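You operate a simulated robot arm through the tools that you are given. There is no shell and no other tool.

The job below is to be done with a simulated robot arm. You get a single attempt, and the scene is never put back.

JOB
Level the tail with the raising knob, level on the tail rail.
Fine: free the green-knobbed lever, lock it again, and put the level back. Set down upright: yellow level.

It is judged by the outcome, as a careful person would: the job done as asked, and still so three seconds after it is handed in. It fails if anything else is knocked over, pushed out of place, dropped, spilled or broken.

ROBOT AND FRAMES
A 6-joint arm with a two-finger gripper, fixed in place. Base frame: the origin is on the floor under the middle of its stand, x ahead of it, y to its left, z up. Lengths are in cm, angles in rad, forces in N, time in s.
It reaches about 163.7 cm from its shoulder. Its first joint turns from -2.897 to 2.897 rad. Payload 3.43 kg.
The TCP is the grasp point between the finger pads, 2 cm short of the fingertips. In the tool frame z runs along the fingers and y along their closing line. The gripper opens to 19 cm; its body begins 24.8 cm behind the TCP.
Orientation is that of the tool frame in the base frame, as [roll, pitch, yaw] about the fixed x, y, z axes, in that order (R = Rz(yaw) Ry(pitch) Rx(roll)). With the fingers straight down and closing along the base's y, the tool's x points along the base's -x, its y along +y and its z along -z.

CONTROLS
- The arm moves only by the tool step_arm. Its argument "deltas" is a list of rows, each a list of 3 entries, a list of its own where there are three numbers: the shift along the base's x, y, z in cm, then the turn, a rotation vector about the base's x, y, z in rad, then the finger opening in cm, from 0 to 19. In form: [[[tx, ty, tz], [wx, wy, wz], gripper], ...]. A call has 1 to 20 rows; each row shifts and turns the commanded pose from where the row before left it. Rows are played at 5 a second. More than 5 cm and 0.15 rad between two rows, or a gripper value outside its range, and nothing of the call is played. Where a pose cannot be reached the arm comes as near as it can. A force on the tool above 90 N (or 10 N above the force at the start of the call, whichever is more), or a blocked arm, ends the call early, and 0.2 s more pass. Each finger travels about 4.5 cm/s and halts on what it meets, pressing with about 26 N; the grip force reading is that of the motor and also rises with nothing between the fingers. The clock runs only during rows and for 0.2 s after the last one: add rows that do not move to give the fingers time. The reply holds the time, the measured pose of the TCP, the force on the tool along the base axes, the opening and the grip force, in the units named above and with some noise, with the torque about the TCP (base axes, N m) and any sound that the robot's microphone picked up, and new pictures: "pictures" is both (left out), scene, wrist or none.
- Cameras (640 x 400 px; columns grow to the right, rows downward): "scene" is fixed at [21.83, 65.13, 127.18]; the picture's right is [-0.34, -0.94, 0.00], its down [-0.67, 0.24, -0.70] and it looks along [0.66, -0.24, -0.71] (base axes); focal length 332 px, centre (320, 200). "wrist" rides on the gripper at [7, -0.8, -28.8] in the tool frame; the picture's right is [0.12, 0.99, 0.00], its down [-0.96, 0.12, -0.25] and it looks along [-0.25, 0.03, 0.97] (tool axes); focal length 261 px, centre (320, 200). There is no depth. A picture from a camera that has moved, and an enlarged one, comes with that camera's place and axes in the base frame and with its lens.
- lift_body(by): slides the trunk up (or, below 0, down) by that many cm; the arm rides with it, the base frame stays. It gives what a move gives, with no picture.
- enlarge(camera, box): a new picture of the part [left, top, right, bottom] of that camera's present view, enlarged. No time passes.
- sign_off(): hands the job in; it is judged then, once.

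Nothing tells you positions but the pictures and the camera data. Unless the task says otherwise, let go and move clear before handing in.

The tools are called after "Request:" as name(argument=value, ...) on one line, values as JSON. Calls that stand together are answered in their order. step_arm: Moves the arm, as the interface text tells. Its arguments: {"type":"object","properties":{"deltas":{"type":"array","items":{"type":"array"}},"pictures":{"type":"string","enum":["both","scene","wrist","none"]}},"required":["deltas"]} The other tools are called the same way: lift_body (by) moves the trunk up or down; enlarge (camera, box) takes an enlarged picture of a part of a camera's view; sign_off () hands the job in.

At the start:

```text
clock: 0.0
tcp_pos: [64.3, 21.4, 89.79]
orientation: [-3.141, -0.001, -3.14]
wrist_force: [0.0, -0.2, -0.2]
torque: [-0.03, -0.01, -0.03]
finger_gap: 19.0
gripper_force: 0.0
trunk travel left (down, up): [-12.5, 11.5]
```

scene: 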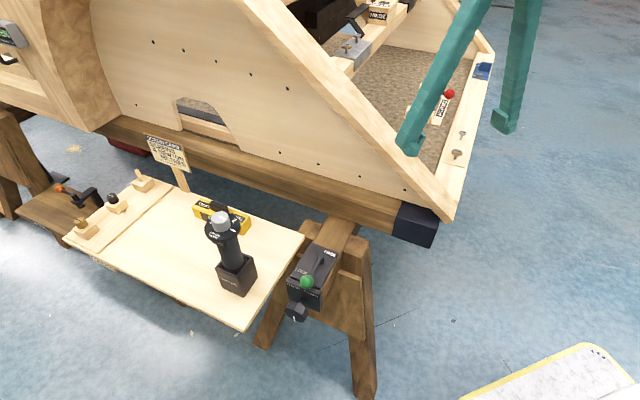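
wrist: 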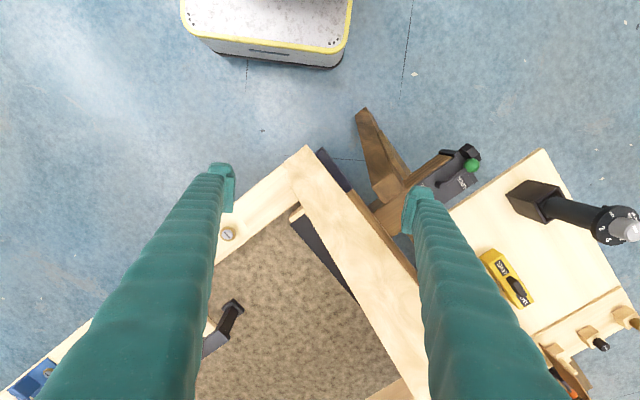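

I see a wooden hull or fuselage on trestles, a jack box with a green-knobbed lever and a black knob, and a side board carrying a yellow level and a black joystick-like item. I'll enlarge several parts to read the labels before moving.

Request:
enlarge(camera="scene", box=[260, 210, 380, 340])

Request:
enlarge(camera="scene", box=[140, 120, 280, 300])

Request:
enlarge(camera="scene", box=[380, 40, 520, 240])

Request:
enlarge(camera="wrist", box=[420, 130, 640, 330])

Request:
enlarge(camera="scene", box=[140, 125, 200, 180])

Request:
enlarge(camera="scene", box=[300, 0, 420, 80])

```text
3.08 times, centred on (320, 275) of scene
camera zoom: at [21.83, 65.13, 127.18], right [-0.34, -0.94, 0.0], down [-0.67, 0.24, -0.7], along [0.66, -0.24, -0.71], focal length 1020 px, centre (320, -31)
```

zoom: 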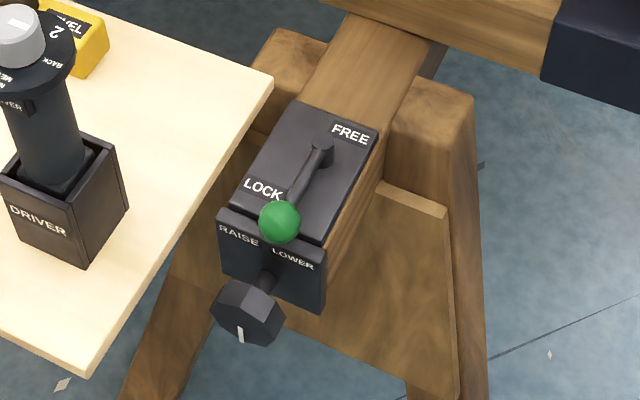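

```text
2.22 times, centred on (210, 210) of scene
camera zoom: at [21.83, 65.13, 127.18], right [-0.34, -0.94, 0.0], down [-0.67, 0.24, -0.7], along [0.66, -0.24, -0.71], focal length 737 px, centre (564, 178)
```

zoom: 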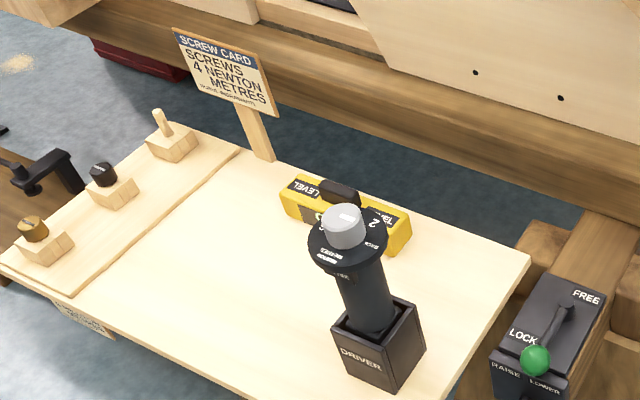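

```text
2.00 times, centred on (450, 140) of scene
camera zoom: at [21.83, 65.13, 127.18], right [-0.34, -0.94, 0.0], down [-0.67, 0.24, -0.7], along [0.66, -0.24, -0.71], focal length 663 px, centre (60, 320)
```

zoom: 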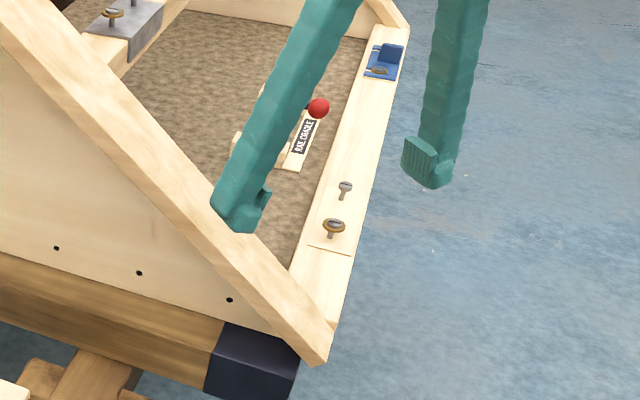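

```text
2.00 times, centred on (530, 230) of wrist
camera zoom: at [57.42, 20.49, 118.59], right [-0.12, 0.99, 0.0], down [0.96, 0.12, 0.25], along [0.25, 0.03, -0.97], focal length 521 px, centre (-100, 140)
```

zoom: 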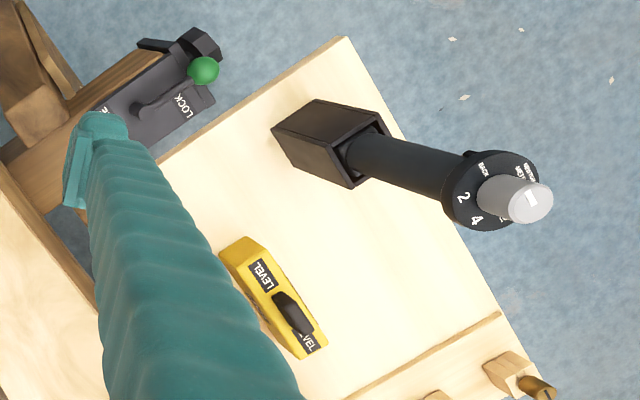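

```text
7.27 times, centred on (170, 152) of scene
camera zoom: at [21.83, 65.13, 127.18], right [-0.34, -0.94, 0.0], down [-0.67, 0.24, -0.7], along [0.66, -0.24, -0.71], focal length 2412 px, centre (1411, 546)
```

zoom: 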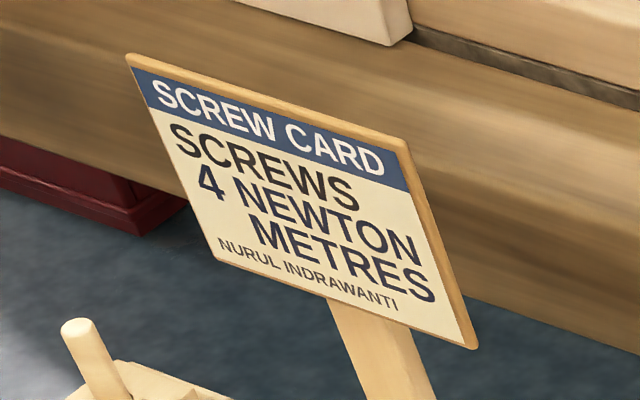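

```text
5.00 times, centred on (360, 40) of scene
camera zoom: at [21.83, 65.13, 127.18], right [-0.34, -0.94, 0.0], down [-0.67, 0.24, -0.7], along [0.66, -0.24, -0.71], focal length 1658 px, centre (120, 1000)
```

zoom: 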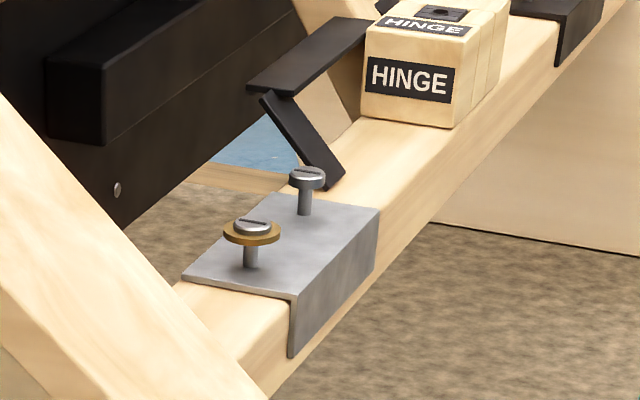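

The jack box reads LOCK/FREE on top and RAISE/LOWER on the front, and something near the tail is labelled RAIL CRADLE. I'll zoom in on the level, the rail and the other details.

Request:
enlarge(camera="scene", box=[185, 190, 265, 245])

Request:
enlarge(camera="scene", box=[400, 70, 500, 150])

Request:
enlarge(camera="wrist", box=[420, 140, 500, 200])

Request:
enlarge(camera="wrist", box=[460, 230, 560, 320])

Request:
enlarge(camera="scene", box=[270, 240, 340, 330])

Request:
enlarge(camera="scene", box=[0, 160, 140, 300])

Request:
enlarge(camera="scene", box=[0, 0, 140, 100])

```text
7.27 times, centred on (225, 218) of scene
camera zoom: at [21.83, 65.13, 127.18], right [-0.34, -0.94, 0.0], down [-0.67, 0.24, -0.7], along [0.66, -0.24, -0.71], focal length 2412 px, centre (1011, 73)
```

zoom: 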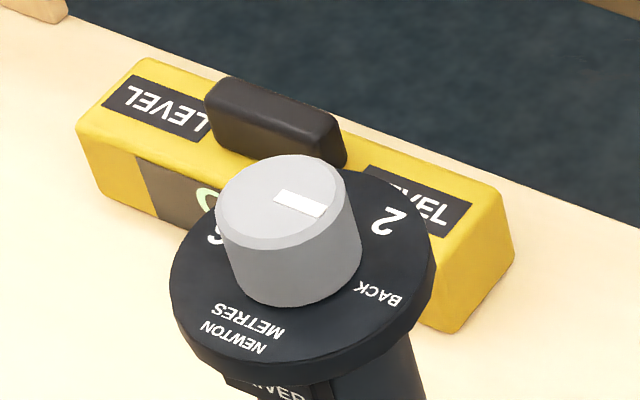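

```text
5.00 times, centred on (450, 110) of scene
camera zoom: at [21.83, 65.13, 127.18], right [-0.34, -0.94, 0.0], down [-0.67, 0.24, -0.7], along [0.66, -0.24, -0.71], focal length 1658 px, centre (-330, 650)
```

zoom: 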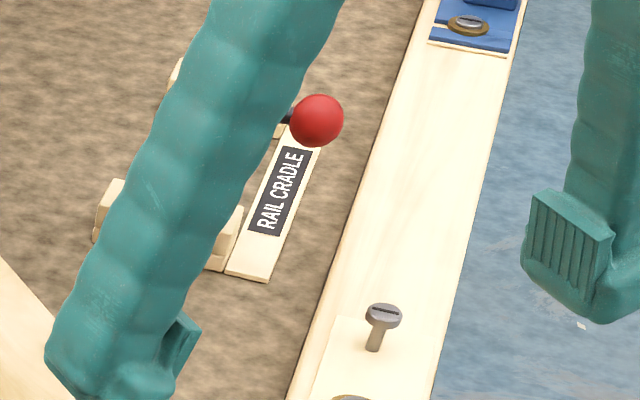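

```text
6.67 times, centred on (460, 170) of wrist
camera zoom: at [57.42, 20.49, 118.59], right [-0.12, 0.99, 0.0], down [0.96, 0.12, 0.25], along [0.25, 0.03, -0.97], focal length 1738 px, centre (-613, 400)
```

zoom: 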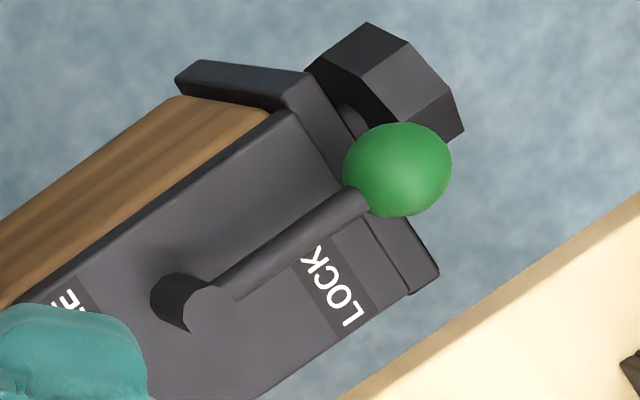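

```text
4.44 times, centred on (510, 275) of wrist
camera zoom: at [57.42, 20.49, 118.59], right [-0.12, 0.99, 0.0], down [0.96, 0.12, 0.25], along [0.25, 0.03, -0.97], focal length 1158 px, centre (-524, -133)
```

zoom: 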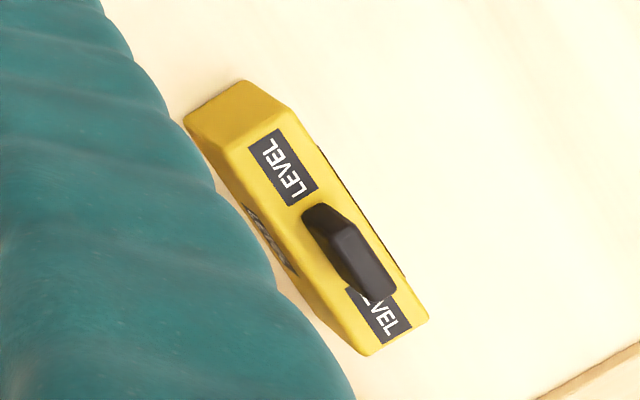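

```text
4.44 times, centred on (305, 285) of scene
camera zoom: at [21.83, 65.13, 127.18], right [-0.34, -0.94, 0.0], down [-0.67, 0.24, -0.7], along [0.66, -0.24, -0.71], focal length 1474 px, centre (387, -178)
```

zoom: 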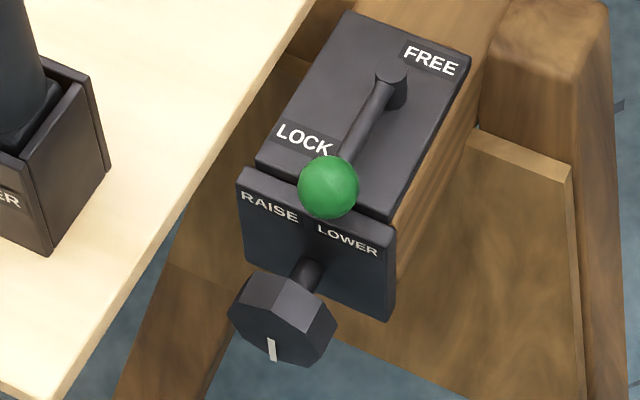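

```text
2.86 times, centred on (70, 230) of scene
camera zoom: at [21.83, 65.13, 127.18], right [-0.34, -0.94, 0.0], down [-0.67, 0.24, -0.7], along [0.66, -0.24, -0.71], focal length 947 px, centre (1034, 114)
```

zoom: 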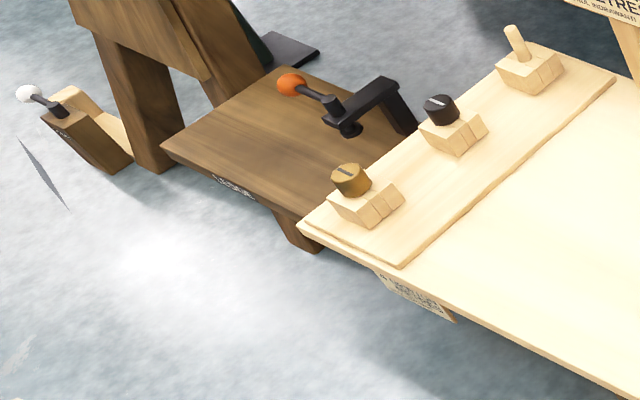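

```text
4.00 times, centred on (70, 50) of scene
camera zoom: at [21.83, 65.13, 127.18], right [-0.34, -0.94, 0.0], down [-0.67, 0.24, -0.7], along [0.66, -0.24, -0.71], focal length 1326 px, centre (1320, 800)
```

zoom: 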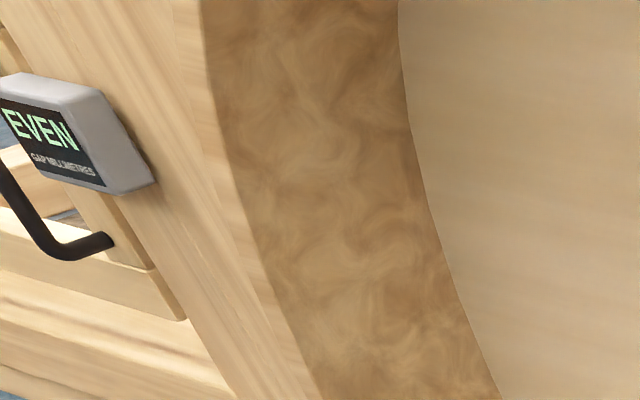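

The level appears to be digital, with a display on its side, a black handle on top, and the driver standing beside it. I'll raise the arm and look at the tail from above to find the tail rail.

Request:
step_arm(deltas=[[[0, 0, 5], [0, 0, 0], 19], [[0, 0, 5], [0, 0, 0], 19], [[0, 0, 5], [0, 0, 0], 19], [[2, -4, 0], [0, 0, 0], 19], [[2, -4, 0], [0, 0, 0], 19], [[2, -4, 0], [0, 0, 0], 19]], pictures="both")

```text
clock: 1.4
tcp_pos: [70.32, 9.32, 104.76]
orientation: [-3.141, 0.001, -3.14]
wrist_force: [0.2, 0.6, -0.4]
torque: [-0.16, -0.13, 0.01]
finger_gap: 19.0
gripper_force: 0.0
trunk travel left (down, up): [-12.5, 11.5]
camera wrist: at [63.49, 8.31, 133.66], right [-0.12, 0.99, 0.0], down [0.96, 0.12, 0.25], along [0.25, 0.03, -0.97], focal length 261 px, centre (320, 200)
```

scene: 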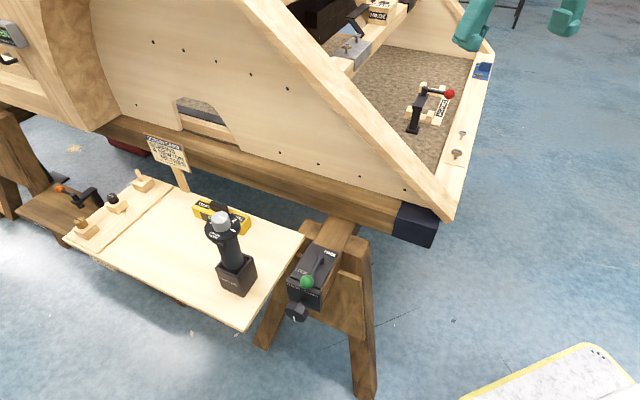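
wrist: 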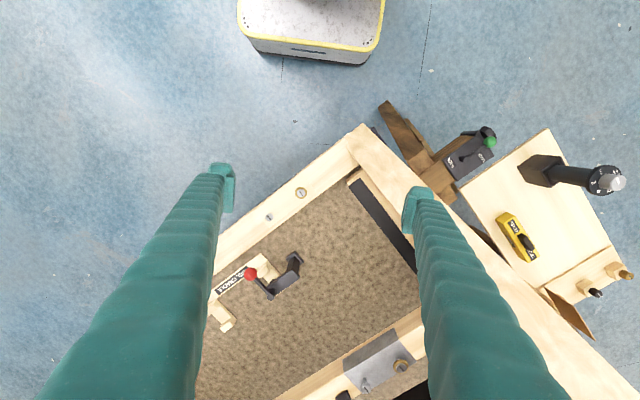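

Request:
enlarge(camera="scene", box=[390, 40, 510, 220])

Request:
enlarge(camera="wrist", box=[190, 120, 430, 340])

Request:
enlarge(camera="wrist", box=[470, 190, 570, 280])

Request:
enlarge(camera="scene", box=[445, 50, 505, 110])

```text
2.22 times, centred on (450, 130) of scene
camera zoom: at [21.83, 65.13, 127.18], right [-0.34, -0.94, 0.0], down [-0.67, 0.24, -0.7], along [0.66, -0.24, -0.71], focal length 737 px, centre (31, 356)
```

zoom: 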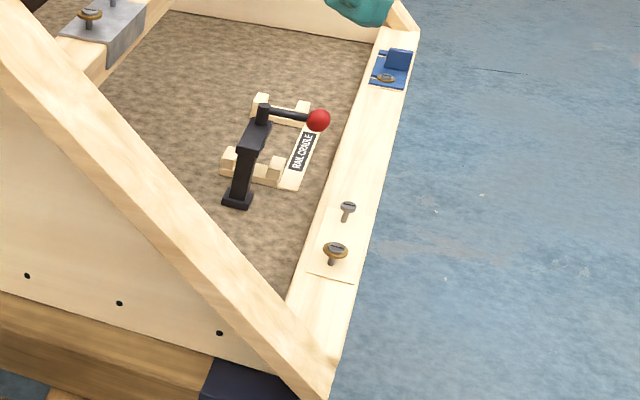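

```text
1.82 times, centred on (310, 230) of wrist
camera zoom: at [63.49, 8.31, 133.66], right [-0.12, 0.99, 0.0], down [0.96, 0.12, 0.25], along [0.25, 0.03, -0.97], focal length 474 px, centre (338, 146)
```

zoom: 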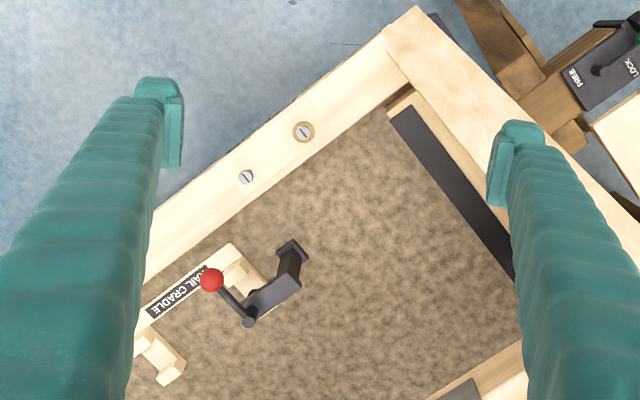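

```text
4.44 times, centred on (520, 235) of wrist
camera zoom: at [63.49, 8.31, 133.66], right [-0.12, 0.99, 0.0], down [0.96, 0.12, 0.25], along [0.25, 0.03, -0.97], focal length 1158 px, centre (-569, 44)
```

zoom: 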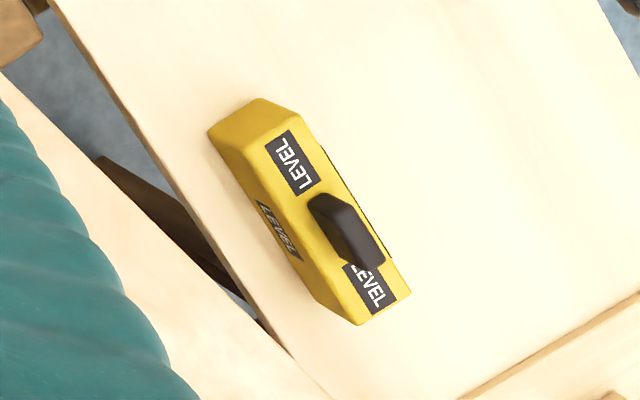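

```text
6.67 times, centred on (475, 80) of scene
camera zoom: at [21.83, 65.13, 127.18], right [-0.34, -0.94, 0.0], down [-0.67, 0.24, -0.7], along [0.66, -0.24, -0.71], focal length 2211 px, centre (-713, 1000)
```

zoom: 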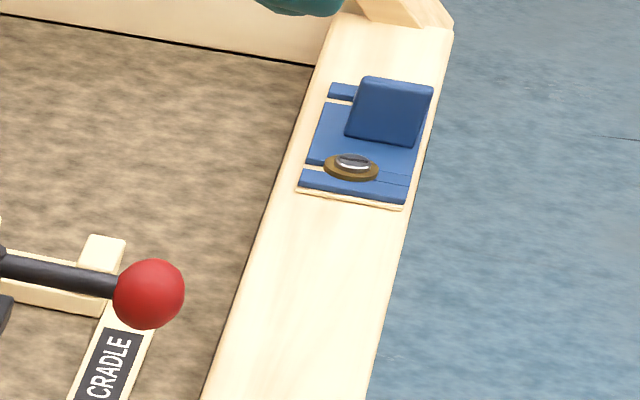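

The tail rail is the bare beam running along about (0.71, -0.71) with its top near z = 70, and the level stands on the side board near (86, 70). I'll move high above the level, turning the hand 45°, to measure it.

Request:
step_arm(deltas=[[[1, 4.8, 0], [0, 0, 0.13], 19], [[1, 4.8, 0], [0, 0, 0.13], 19], [[1, 4.8, 0], [0, 0, 0.13], 19], [[1, 4.8, 0], [0, 0, 0.13], 19], [[1, 4.8, 0], [0, 0, 0.13], 19], [[1, 4.8, 0], [0, 0, 0.135], 19], [[1, 4.8, 0], [0, 0, 0], 19], [[1, 4.8, 0], [0, 0, 0], 19], [[1, 4.8, 0], [0, 0, 0], 19], [[1, 4.8, 0], [0, 0, 0], 19], [[1, 4.8, 0], [0, 0, 0], 19], [[1, 4.8, -2], [0, 0, 0], 19], [[0, 0, -4], [0, 0, 0], 19]], pictures="both")

```text
refused: row 12 steps farther than a row can; nothing moved
```

Request:
step_arm(deltas=[[[1, 4.8, 0], [0, 0, 0.13], 19], [[1, 4.8, 0], [0, 0, 0.13], 19], [[1, 4.8, 0], [0, 0, 0.13], 19], [[1, 4.8, 0], [0, 0, 0.13], 19], [[1, 4.8, 0], [0, 0, 0.13], 19], [[1, 4.8, 0], [0, 0, 0.135], 19], [[1, 4.8, 0], [0, 0, 0], 19], [[1, 4.8, 0], [0, 0, 0], 19], [[1, 4.8, 0], [0, 0, 0], 19], [[1, 4.8, 0], [0, 0, 0], 19], [[1, 4.8, 0], [0, 0, 0], 19], [[1, 4.8, 0], [0, 0, 0], 19], [[0, 0, -4], [0, 0, 0], 19]], pictures="both")

```text
clock: 3.7
tcp_pos: [80.36, 56.6, 105.49]
orientation: [-3.136, -0.009, -2.373]
wrist_force: [-6.5, -31.7, 17.3]
torque: [-1.15, -1.34, -3.39]
finger_gap: 19.01
gripper_force: 0.0
trunk travel left (down, up): [-12.5, 11.5]
stopped in row 11: the force on the tool passed its limit at 96 N (the readings are from after the stop); the commanded pose is now the measured one
camera wrist: at [76.15, 51.36, 134.38], right [-0.78, 0.63, 0.0], down [0.61, 0.76, 0.24], along [0.15, 0.18, -0.97], focal length 261 px, centre (320, 200)
```

scene: 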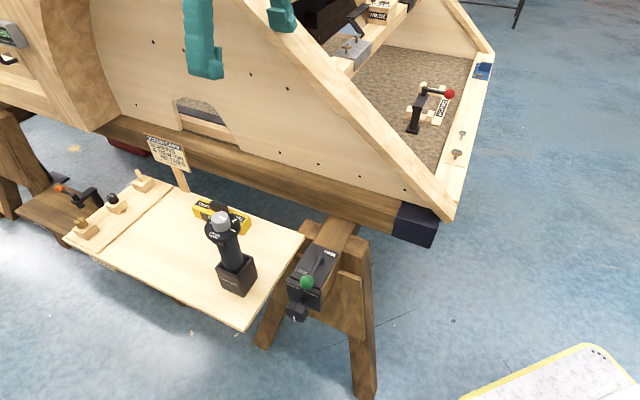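
wrist: 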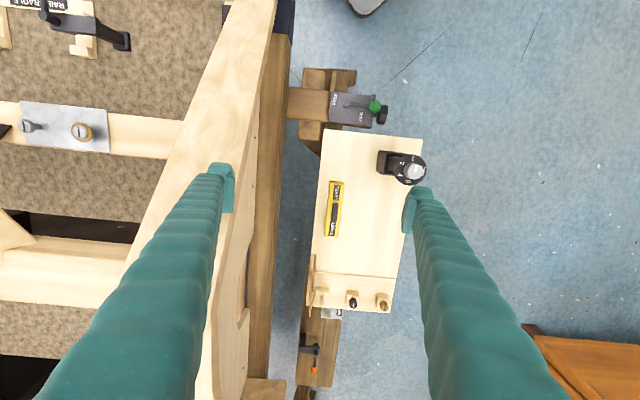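

The left finger touched the sloping hull panel while open wide. I'll back off upward and away from it straight away, and narrow the fingers.

Request:
step_arm(deltas=[[[-0.5, -1.0, 1.0], [0, 0, 0], 19], [[-2, 1, 3], [0, 0, 0], 19], [[-3, 3, 2], [0, 0, 0], 14], [[-2, 2, 2], [0, 0, 0], 10], [[0, 0, 0], [0, 0, 0], 10], [[0, 0, 0], [0, 0, 0], 10]], pictures="both")

```text
clock: 5.1
tcp_pos: [72.41, 61.95, 112.96]
orientation: [-3.139, -0.005, -2.368]
wrist_force: [-0.3, -0.7, 0.0]
torque: [0.03, 0.0, 0.01]
finger_gap: 10.22
gripper_force: 0.1
out of reach, approached as far as the arm can: row 4
trunk travel left (down, up): [-12.5, 11.5]
camera wrist: at [68.19, 56.41, 141.75], right [-0.78, 0.63, 0.0], down [0.61, 0.76, 0.24], along [0.15, 0.19, -0.97], focal length 261 px, centre (320, 200)
```

scene: 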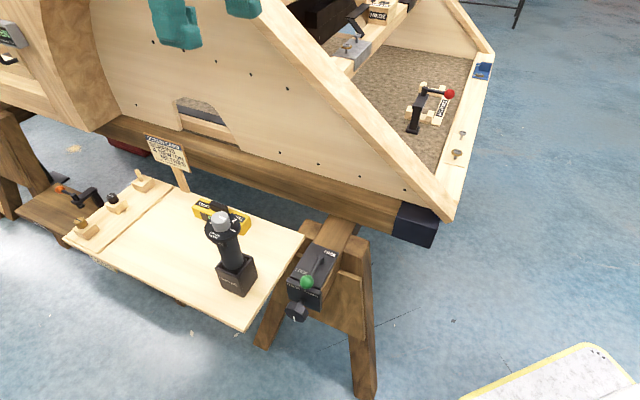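
wrist: 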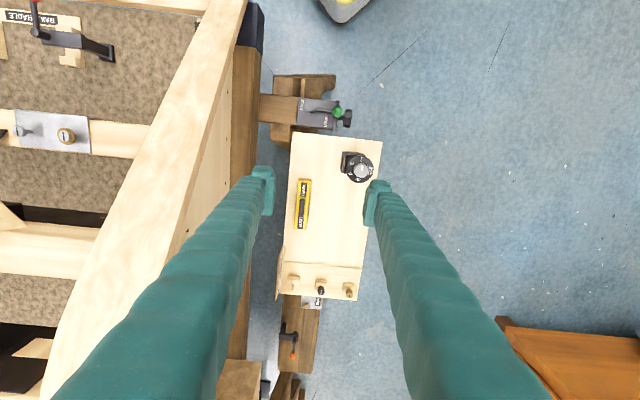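

Request:
enlarge(camera="wrist", box=[270, 160, 340, 240])

Request:
enlarge(camera="wrist", box=[250, 90, 390, 200])

Request:
enlarge(camera="scene", box=[400, 40, 520, 230])

```text
5.00 times, centred on (305, 200) of wrist
camera zoom: at [68.19, 56.41, 141.75], right [-0.78, 0.63, 0.0], down [0.61, 0.76, 0.24], along [0.15, 0.19, -0.97], focal length 1303 px, centre (395, 200)
```

zoom: 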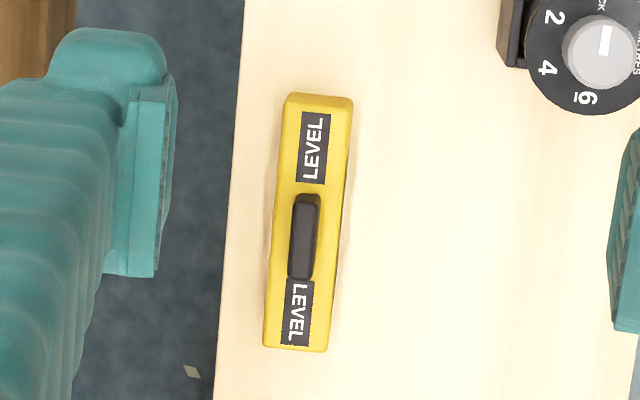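

```text
3.64 times, centred on (320, 145) of wrist
camera zoom: at [68.19, 56.41, 141.75], right [-0.78, 0.63, 0.0], down [0.61, 0.76, 0.24], along [0.15, 0.19, -0.97], focal length 948 px, centre (320, 400)
```

zoom: 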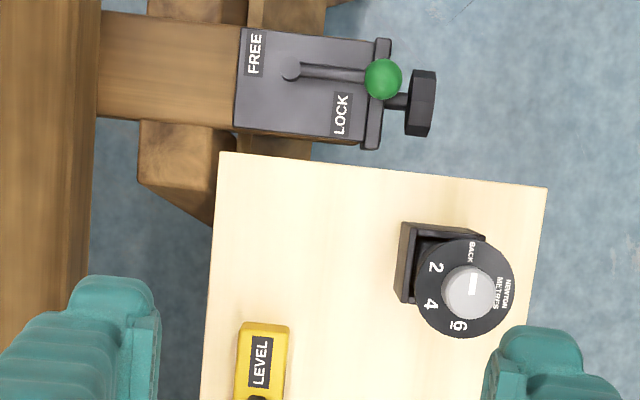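

```text
2.11 times, centred on (460, 135) of scene
camera zoom: at [21.83, 65.13, 127.18], right [-0.34, -0.94, 0.0], down [-0.67, 0.24, -0.7], along [0.66, -0.24, -0.71], focal length 698 px, centre (25, 337)
```

zoom: 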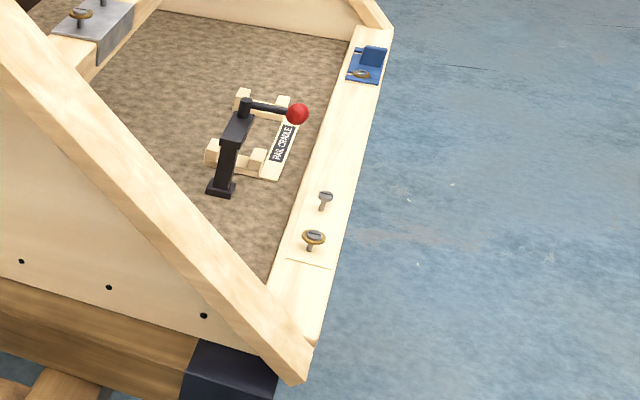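

Nothing moved in the scene after that touch. The level is about 16 × 4 cm, centred near (86.4, 70.2) on a board at z ≈ 59, with its handle top near z ≈ 65. Next I'll check in free air whether the wrist can turn another 90°, so the display can face outward on the rail.

Request:
step_arm(deltas=[[[0, 0, -4], [0, 0, 0], 10], [[0, 0, 0], [0, 0, 0.145], 10], [[0, 0, 0], [0, 0, 0.145], 10], [[0, 0, 0], [0, 0, 0.145], 10], [[0, 0, 0], [0, 0, 0.145], 10], [[0, 0, 0], [0, 0, 0.145], 10], [[0, 0, 0], [0, 0, 0.145], 10], [[0, 0, 0], [0, 0, 0.145], 10], [[0, 0, 0], [0, 0, 0.145], 10], [[0, 0, 0], [0, 0, 0.145], 10], [[0, 0, 0], [0, 0, 0.145], 10], [[0, 0, 0], [0, 0, 0.145], 10], [[0, 0, 0], [0, 0, 0.145], 10], [[0, 0, 0], [0, 0, 0.145], 10], [[0, 0, 0], [0, 0, 0.145], 10]], pictures="wrist")

```text
clock: 8.3
tcp_pos: [72.59, 61.96, 108.72]
orientation: [-3.139, -0.012, -0.333]
wrist_force: [-0.2, -0.4, -0.1]
torque: [0.0, 0.02, -0.01]
finger_gap: 10.01
gripper_force: 0.1
trunk travel left (down, up): [-12.5, 11.5]
camera wrist: at [79.33, 60.32, 137.66], right [-0.21, -0.98, 0.0], down [-0.95, 0.21, 0.24], along [-0.23, 0.05, -0.97], focal length 261 px, centre (320, 200)
```

wrist: 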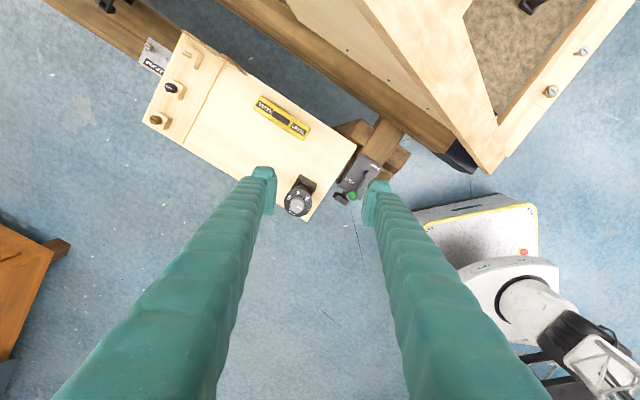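

Request:
step_arm(deltas=[[[0, 0, 0], [0, 0, 0.145], 10], [[0, 0, 0], [0, 0, 0.145], 10], [[0, 0, 0], [0, 0, 0.145], 10], [[0, 0, 0], [0, 0, 0.145], 10]], pictures="wrist")

```text
clock: 9.3
tcp_pos: [72.6, 61.94, 108.77]
orientation: [-3.14, -0.013, 0.246]
wrist_force: [0.4, 0.7, -0.5]
torque: [-0.01, 0.0, 0.02]
finger_gap: 9.99
gripper_force: 0.1
trunk travel left (down, up): [-12.5, 11.5]
camera wrist: at [79.09, 64.19, 137.63], right [0.36, -0.93, 0.0], down [-0.91, -0.35, 0.24], along [-0.22, -0.08, -0.97], focal length 261 px, centre (320, 200)
```

wrist: 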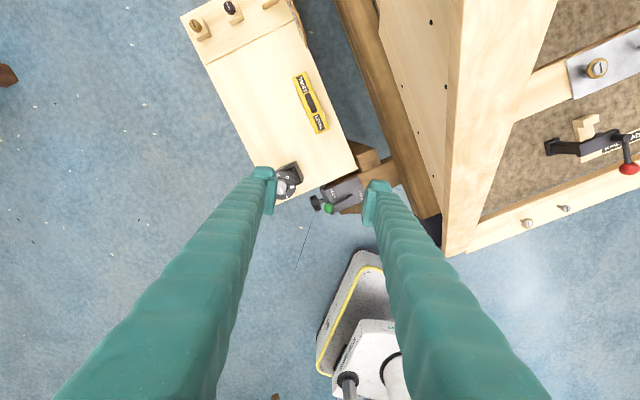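

The wrist turns that far without trouble. I'll rotate back to 45° and move above the level.

Request:
step_arm(deltas=[[[0.767, 0.458, -0.48], [0, 0, -0.1445], 8], [[0.767, 0.458, -0.48], [0, 0, -0.1445], 8], [[0.767, 0.458, -0.48], [0, 0, -0.1445], 8], [[0.767, 0.458, -0.48], [0, 0, -0.1445], 8], [[0.767, 0.458, -0.48], [0, 0, -0.1445], 8], [[0.767, 0.458, -0.48], [0, 0, -0.1445], 8], [[0.767, 0.458, -0.48], [0, 0, -0.1445], 8], [[0.767, 0.458, -0.48], [0, 0, -0.1445], 8], [[0.767, 0.458, -0.48], [0, 0, -0.1445], 8], [[0.767, 0.458, -0.48], [0, 0, -0.1445], 8], [[0.767, 0.458, -0.48], [0, 0, -0.1445], 8], [[0.767, 0.458, -0.48], [0, 0, -0.1445], 8], [[0.767, 0.458, -0.48], [0, 0, -0.1445], 8], [[0.767, 0.458, -0.48], [0, 0, -0.1445], 8], [[0.767, 0.458, -0.48], [0, 0, -0.1445], 8], [[0.767, 0.458, -0.48], [0, 0, -0.1445], 8], [[0.767, 0.458, -0.48], [0, 0, -0.1445], 8], [[0.767, 0.458, -0.48], [0, 0, -0.1445], 8], [[0, 0, 0], [0, 0, 0], 8]], pictures="both")

```text
clock: 13.3
tcp_pos: [83.75, 67.79, 98.69]
orientation: [-3.14, -0.01, -2.359]
wrist_force: [0.0, 0.3, 0.1]
torque: [0.04, -0.02, -0.01]
finger_gap: 8.01
gripper_force: 0.1
out of reach, approached as far as the arm can: row 11, 12, 13, 14, 15, 16, 17, 18
trunk travel left (down, up): [-12.5, 11.5]
camera wrist: at [79.58, 62.33, 127.6], right [-0.78, 0.62, 0.0], down [0.6, 0.76, 0.24], along [0.15, 0.19, -0.97], focal length 261 px, centre (320, 200)
```

scene: 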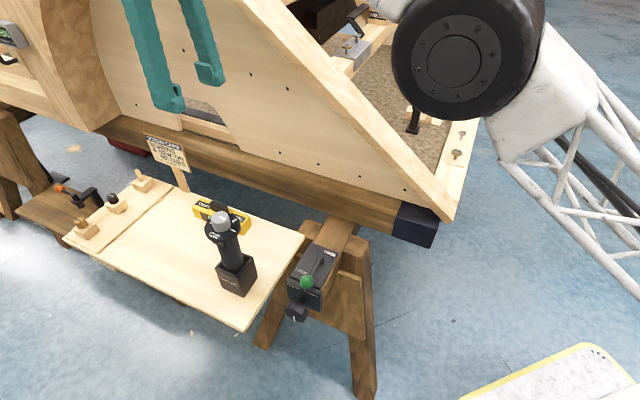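
wrist: 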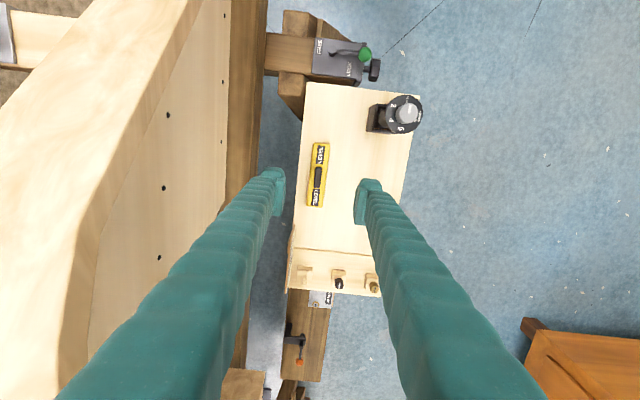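

Request:
step_arm(deltas=[[[0, 0, -5], [0, 0, 0], 8], [[0, 0, -5], [0, 0, 0], 8], [[0, 0, -5], [0, 0, 0], 8], [[0, 0, -5], [0, 0, 0], 8]], pictures="both")

Request:
enlarge(camera="wrist", box=[260, 100, 380, 240])

```text
clock: 14.3
tcp_pos: [83.3, 67.94, 78.76]
orientation: [-3.137, -0.011, -2.358]
wrist_force: [-0.8, -0.3, 0.8]
torque: [0.05, -0.06, 0.01]
finger_gap: 7.99
gripper_force: 0.1
trunk travel left (down, up): [-12.5, 11.5]
camera wrist: at [79.22, 62.48, 107.73], right [-0.79, 0.62, 0.0], down [0.6, 0.76, 0.24], along [0.15, 0.19, -0.97], focal length 261 px, centre (320, 200)
```

scene: 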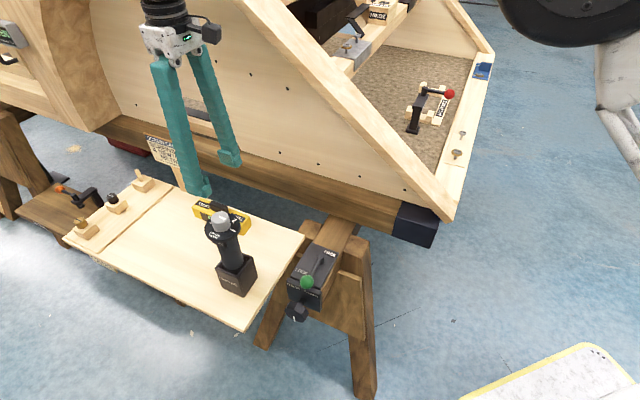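
wrist: 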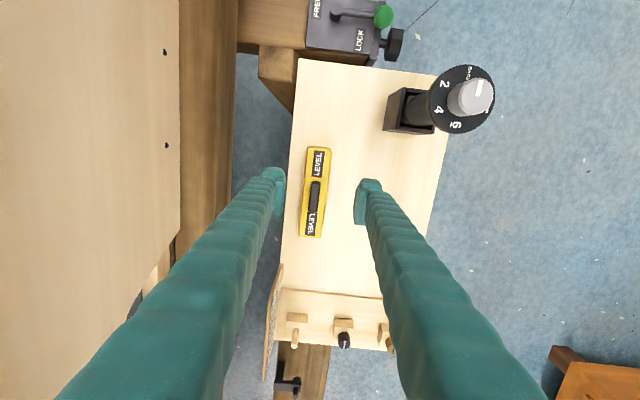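

```text
2.86 times, centred on (320, 170) of wrist
camera zoom: at [79.22, 62.48, 107.73], right [-0.79, 0.62, 0.0], down [0.6, 0.76, 0.24], along [0.15, 0.19, -0.97], focal length 745 px, centre (320, 286)
```

zoom: 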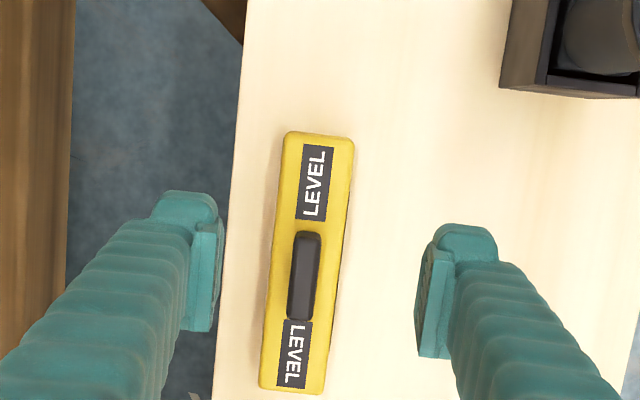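

Request:
step_arm(deltas=[[[1.43, 0.85, -3], [0.011, -0.005, 0], 7], [[1.42, 0.86, -3], [0, 0, 0], 6], [[0, 0, -3], [0, 0, 0], 6], [[0, 0, -2], [0, 0, 0], 6], [[0, 0, 0], [0, 0, 0], 6]], pictures="both")

Request:
enlarge(camera="wrist", box=[240, 120, 400, 240])

Request:
enlarge(camera="scene", box=[170, 150, 270, 250])

```text
clock: 15.5
tcp_pos: [86.46, 69.58, 67.84]
orientation: [3.14, 0.001, -2.356]
wrist_force: [0.1, 0.2, 0.5]
torque: [0.02, 0.03, 0.03]
finger_gap: 5.98
gripper_force: 0.0
trunk travel left (down, up): [-12.5, 11.5]
camera wrist: at [82.25, 63.84, 96.67], right [-0.79, 0.62, 0.0], down [0.6, 0.76, 0.25], along [0.15, 0.2, -0.97], focal length 261 px, centre (320, 200)
```

scene: 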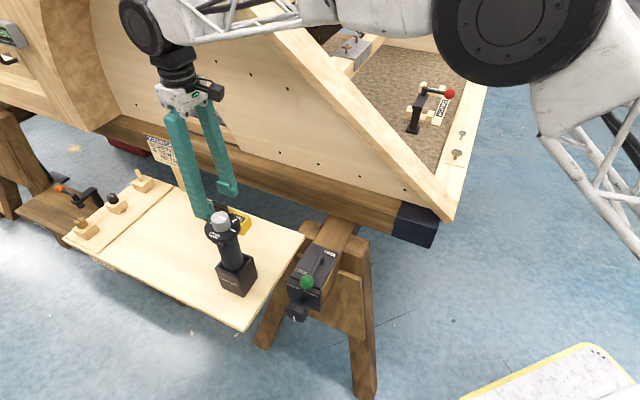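
wrist: 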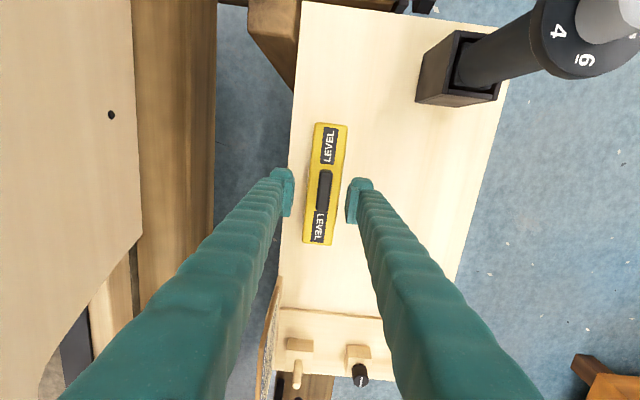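

```text
3.33 times, centred on (320, 180) of wrist
camera zoom: at [82.25, 63.84, 96.67], right [-0.79, 0.62, 0.0], down [0.6, 0.76, 0.25], along [0.15, 0.2, -0.97], focal length 869 px, centre (320, 267)
```

zoom: 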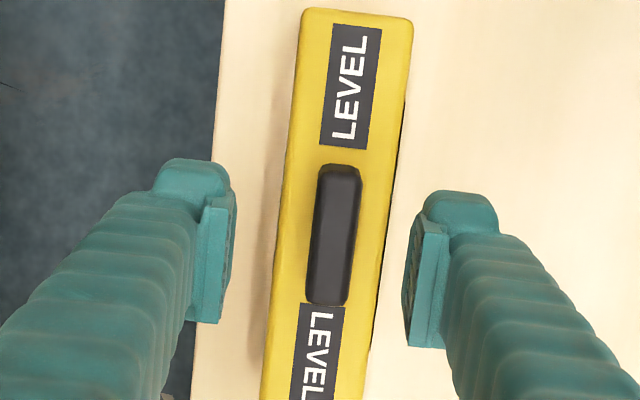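

```text
4.00 times, centred on (220, 200) of scene
camera zoom: at [21.83, 65.13, 127.18], right [-0.34, -0.94, 0.0], down [-0.67, 0.24, -0.7], along [0.66, -0.24, -0.71], focal length 1326 px, centre (720, 200)
```

zoom: 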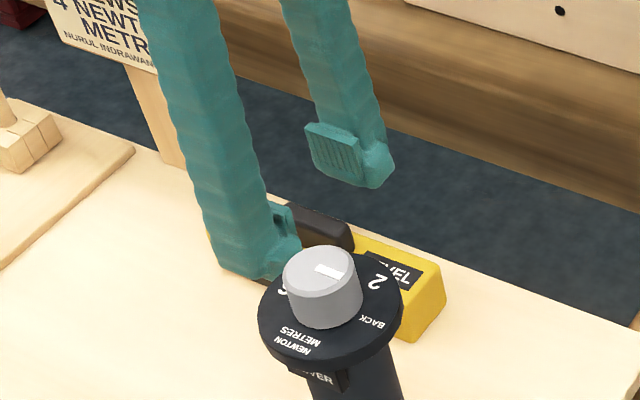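

Request:
step_arm(deltas=[[[-0.3, 0.15, -1.2], [0, 0, 0], 6], [[0, 0, -1.2], [0, 0, 0], 6], [[0, 0, 0], [0, 0, 0], 6]], pictures="wrist")

Request:
enlarge(camera="scene", box=[170, 150, 270, 250])

```text
clock: 16.3
tcp_pos: [86.21, 69.6, 65.27]
orientation: [3.139, 0.0, -2.356]
wrist_force: [-0.5, 0.0, -0.3]
torque: [-0.01, -0.01, 0.03]
finger_gap: 5.99
gripper_force: 0.0
trunk travel left (down, up): [-12.5, 11.5]
camera wrist: at [81.91, 63.9, 94.14], right [-0.79, 0.62, 0.0], down [0.6, 0.76, 0.25], along [0.15, 0.2, -0.97], focal length 261 px, centre (320, 200)
```

wrist: 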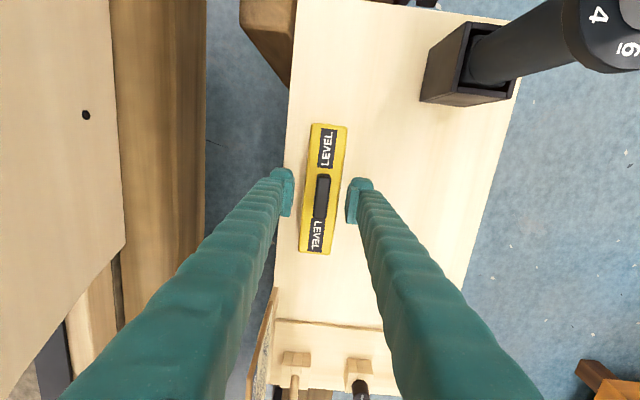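

```text
4.00 times, centred on (220, 200) of scene
camera zoom: at [21.83, 65.13, 127.18], right [-0.34, -0.94, 0.0], down [-0.67, 0.24, -0.7], along [0.66, -0.24, -0.71], focal length 1326 px, centre (720, 200)
```

zoom: 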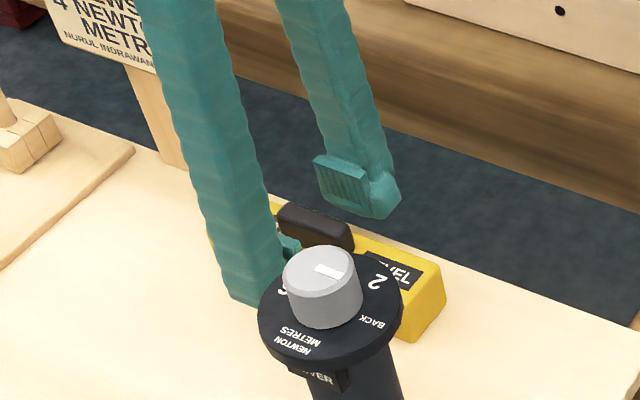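

Request:
step_arm(deltas=[[[0, 0, -0.3], [0, 0, 0], 6], [[0, 0, 0], [0, 0, 0], 4], [[0, 0, 0], [0, 0, 0], 3.2], [[0, 0, 0], [0, 0, 0], 3.2]], pictures="wrist")

Request:
enlarge(camera="wrist", box=[260, 110, 390, 260])

Request:
enlarge(camera="scene", box=[190, 170, 260, 230])

```text
clock: 17.3
tcp_pos: [86.16, 69.55, 65.75]
orientation: [3.139, 0.008, -2.356]
wrist_force: [-1.1, 1.0, 48.9]
torque: [0.65, 0.97, 0.37]
finger_gap: 3.24
gripper_force: 0.1
trunk travel left (down, up): [-12.5, 11.5]
camera wrist: at [81.83, 63.81, 94.53], right [-0.79, 0.62, 0.0], down [0.6, 0.76, 0.25], along [0.16, 0.2, -0.97], focal length 261 px, centre (320, 200)
```

wrist: 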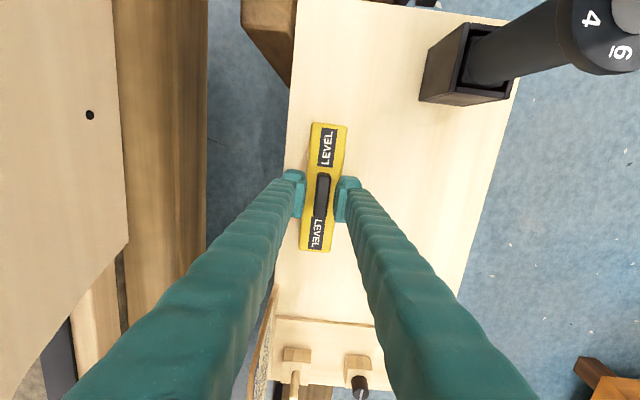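

```text
2.67 times, centred on (325, 185) of wrist
camera zoom: at [81.83, 63.81, 94.53], right [-0.79, 0.62, 0.0], down [0.6, 0.76, 0.25], along [0.16, 0.2, -0.97], focal length 695 px, centre (307, 240)
```

zoom: 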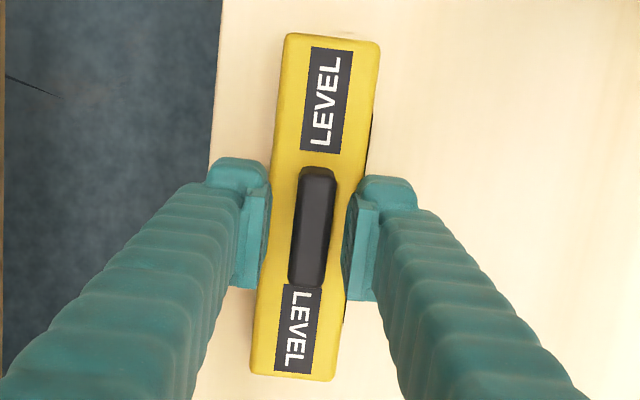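

```text
6.67 times, centred on (225, 200) of scene
camera zoom: at [21.83, 65.13, 127.18], right [-0.34, -0.94, 0.0], down [-0.67, 0.24, -0.7], along [0.66, -0.24, -0.71], focal length 2211 px, centre (953, 200)
```

zoom: 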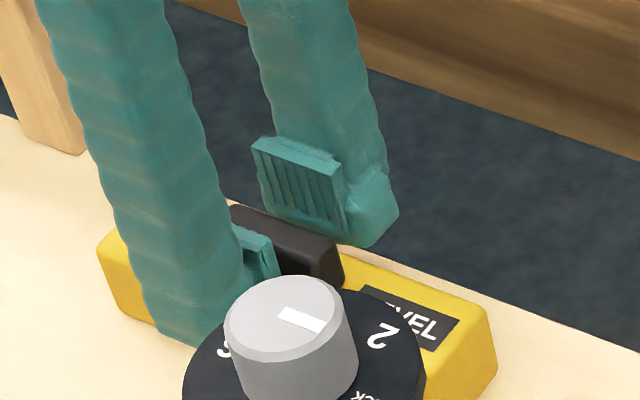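

The fingertips closed onto the rounded shoulders of the body, so the body top must be near z ≈ 63.6. I'll lift slightly, open, and grip the body itself lower down.

Request:
step_arm(deltas=[[[0, 0, 2], [0, 0, 0], 3.5], [[0, 0, 1], [0, 0, 0], 7], [[0, 0, 0], [0, 0, 0], 7], [[0, 0, 0], [0, 0, 0], 7]], pictures="wrist")

Request:
enlarge(camera="wrist", box=[260, 110, 390, 260])

Request:
enlarge(camera="scene", box=[190, 170, 260, 230])

```text
clock: 18.3
tcp_pos: [86.09, 69.69, 68.31]
orientation: [3.141, 0.0, -2.355]
wrist_force: [0.1, 0.6, -0.3]
torque: [0.01, -0.02, -0.01]
finger_gap: 6.99
gripper_force: 0.0
trunk travel left (down, up): [-12.5, 11.5]
camera wrist: at [81.9, 63.96, 97.03], right [-0.79, 0.62, 0.0], down [0.6, 0.76, 0.25], along [0.15, 0.2, -0.97], focal length 261 px, centre (320, 200)
```

wrist: 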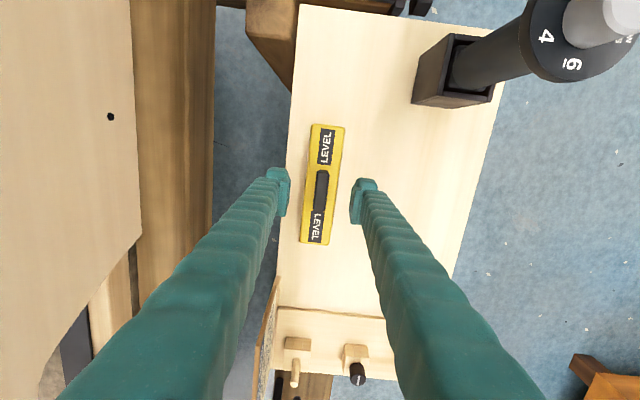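

```text
2.67 times, centred on (325, 185) of wrist
camera zoom: at [81.9, 63.96, 97.03], right [-0.79, 0.62, 0.0], down [0.6, 0.76, 0.25], along [0.15, 0.2, -0.97], focal length 695 px, centre (307, 240)
```

zoom: 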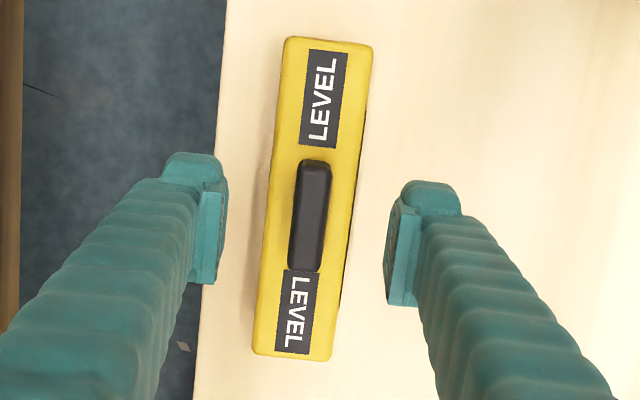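

```text
6.67 times, centred on (225, 200) of scene
camera zoom: at [21.83, 65.13, 127.18], right [-0.34, -0.94, 0.0], down [-0.67, 0.24, -0.7], along [0.66, -0.24, -0.71], focal length 2211 px, centre (953, 200)
```

zoom: 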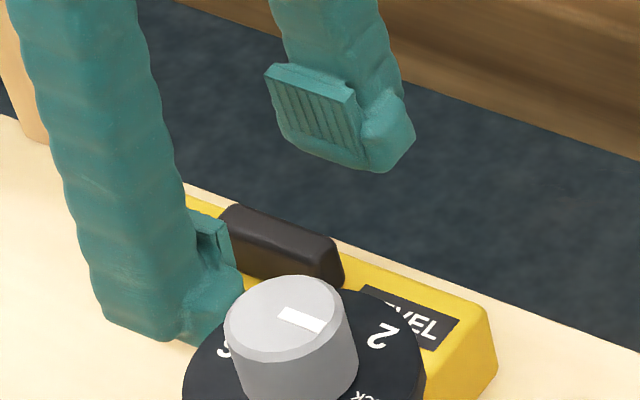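

Request:
step_arm(deltas=[[[0, 0, -2], [0, 0, 0], 7], [[0, 0, -2], [0, 0, 0], 7], [[0, 0, -1.0], [0, 0, 0], 7], [[0, 0, -0.5], [0, 0, 0], 7], [[0, 0, 0], [0, 0, 0], 7]], pictures="wrist")

Request:
enlarge(camera="scene", box=[190, 170, 260, 230])

```text
clock: 19.5
tcp_pos: [86.18, 69.55, 62.52]
orientation: [3.14, 0.001, -2.356]
wrist_force: [-0.5, 1.0, -0.8]
torque: [-0.01, 0.0, -0.01]
finger_gap: 7.01
gripper_force: 0.0
trunk travel left (down, up): [-12.5, 11.5]
camera wrist: at [81.97, 63.77, 91.42], right [-0.79, 0.62, 0.0], down [0.6, 0.76, 0.25], along [0.15, 0.2, -0.97], focal length 261 px, centre (320, 200)
```

wrist: 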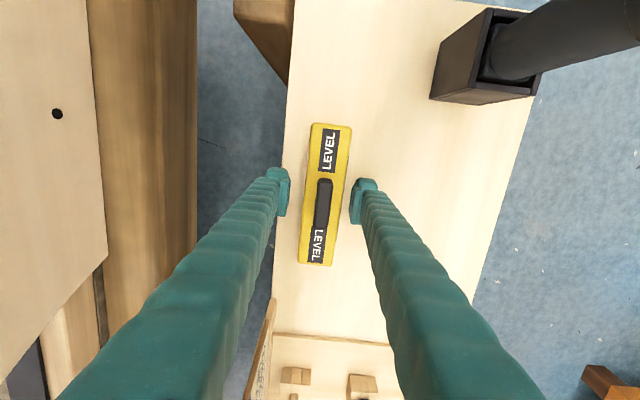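

```text
6.67 times, centred on (225, 200) of scene
camera zoom: at [21.83, 65.13, 127.18], right [-0.34, -0.94, 0.0], down [-0.67, 0.24, -0.7], along [0.66, -0.24, -0.71], focal length 2211 px, centre (953, 200)
```

zoom: 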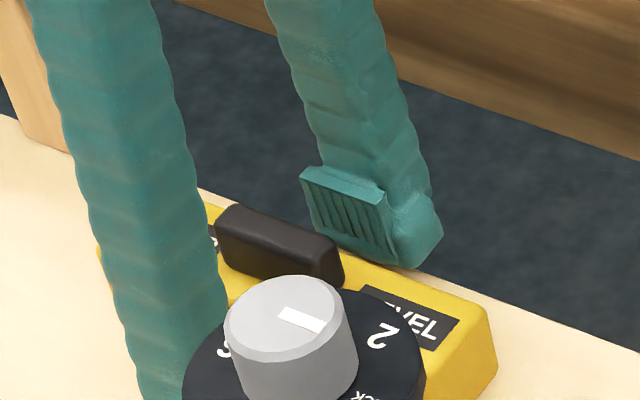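

Request:
step_arm(deltas=[[[0, 0, -0.4], [0, 0, 0], 7], [[0, 0, -0.3], [0, 0, 0], 7], [[0, 0, 0], [0, 0, 0], 7]], pictures="none")

```text
clock: 20.3
tcp_pos: [86.25, 69.5, 61.84]
orientation: [3.14, 0.001, -2.356]
wrist_force: [0.1, -0.4, 1.5]
torque: [-0.07, -0.06, -0.03]
finger_gap: 7.0
gripper_force: 0.2
trunk travel left (down, up): [-12.5, 11.5]
```

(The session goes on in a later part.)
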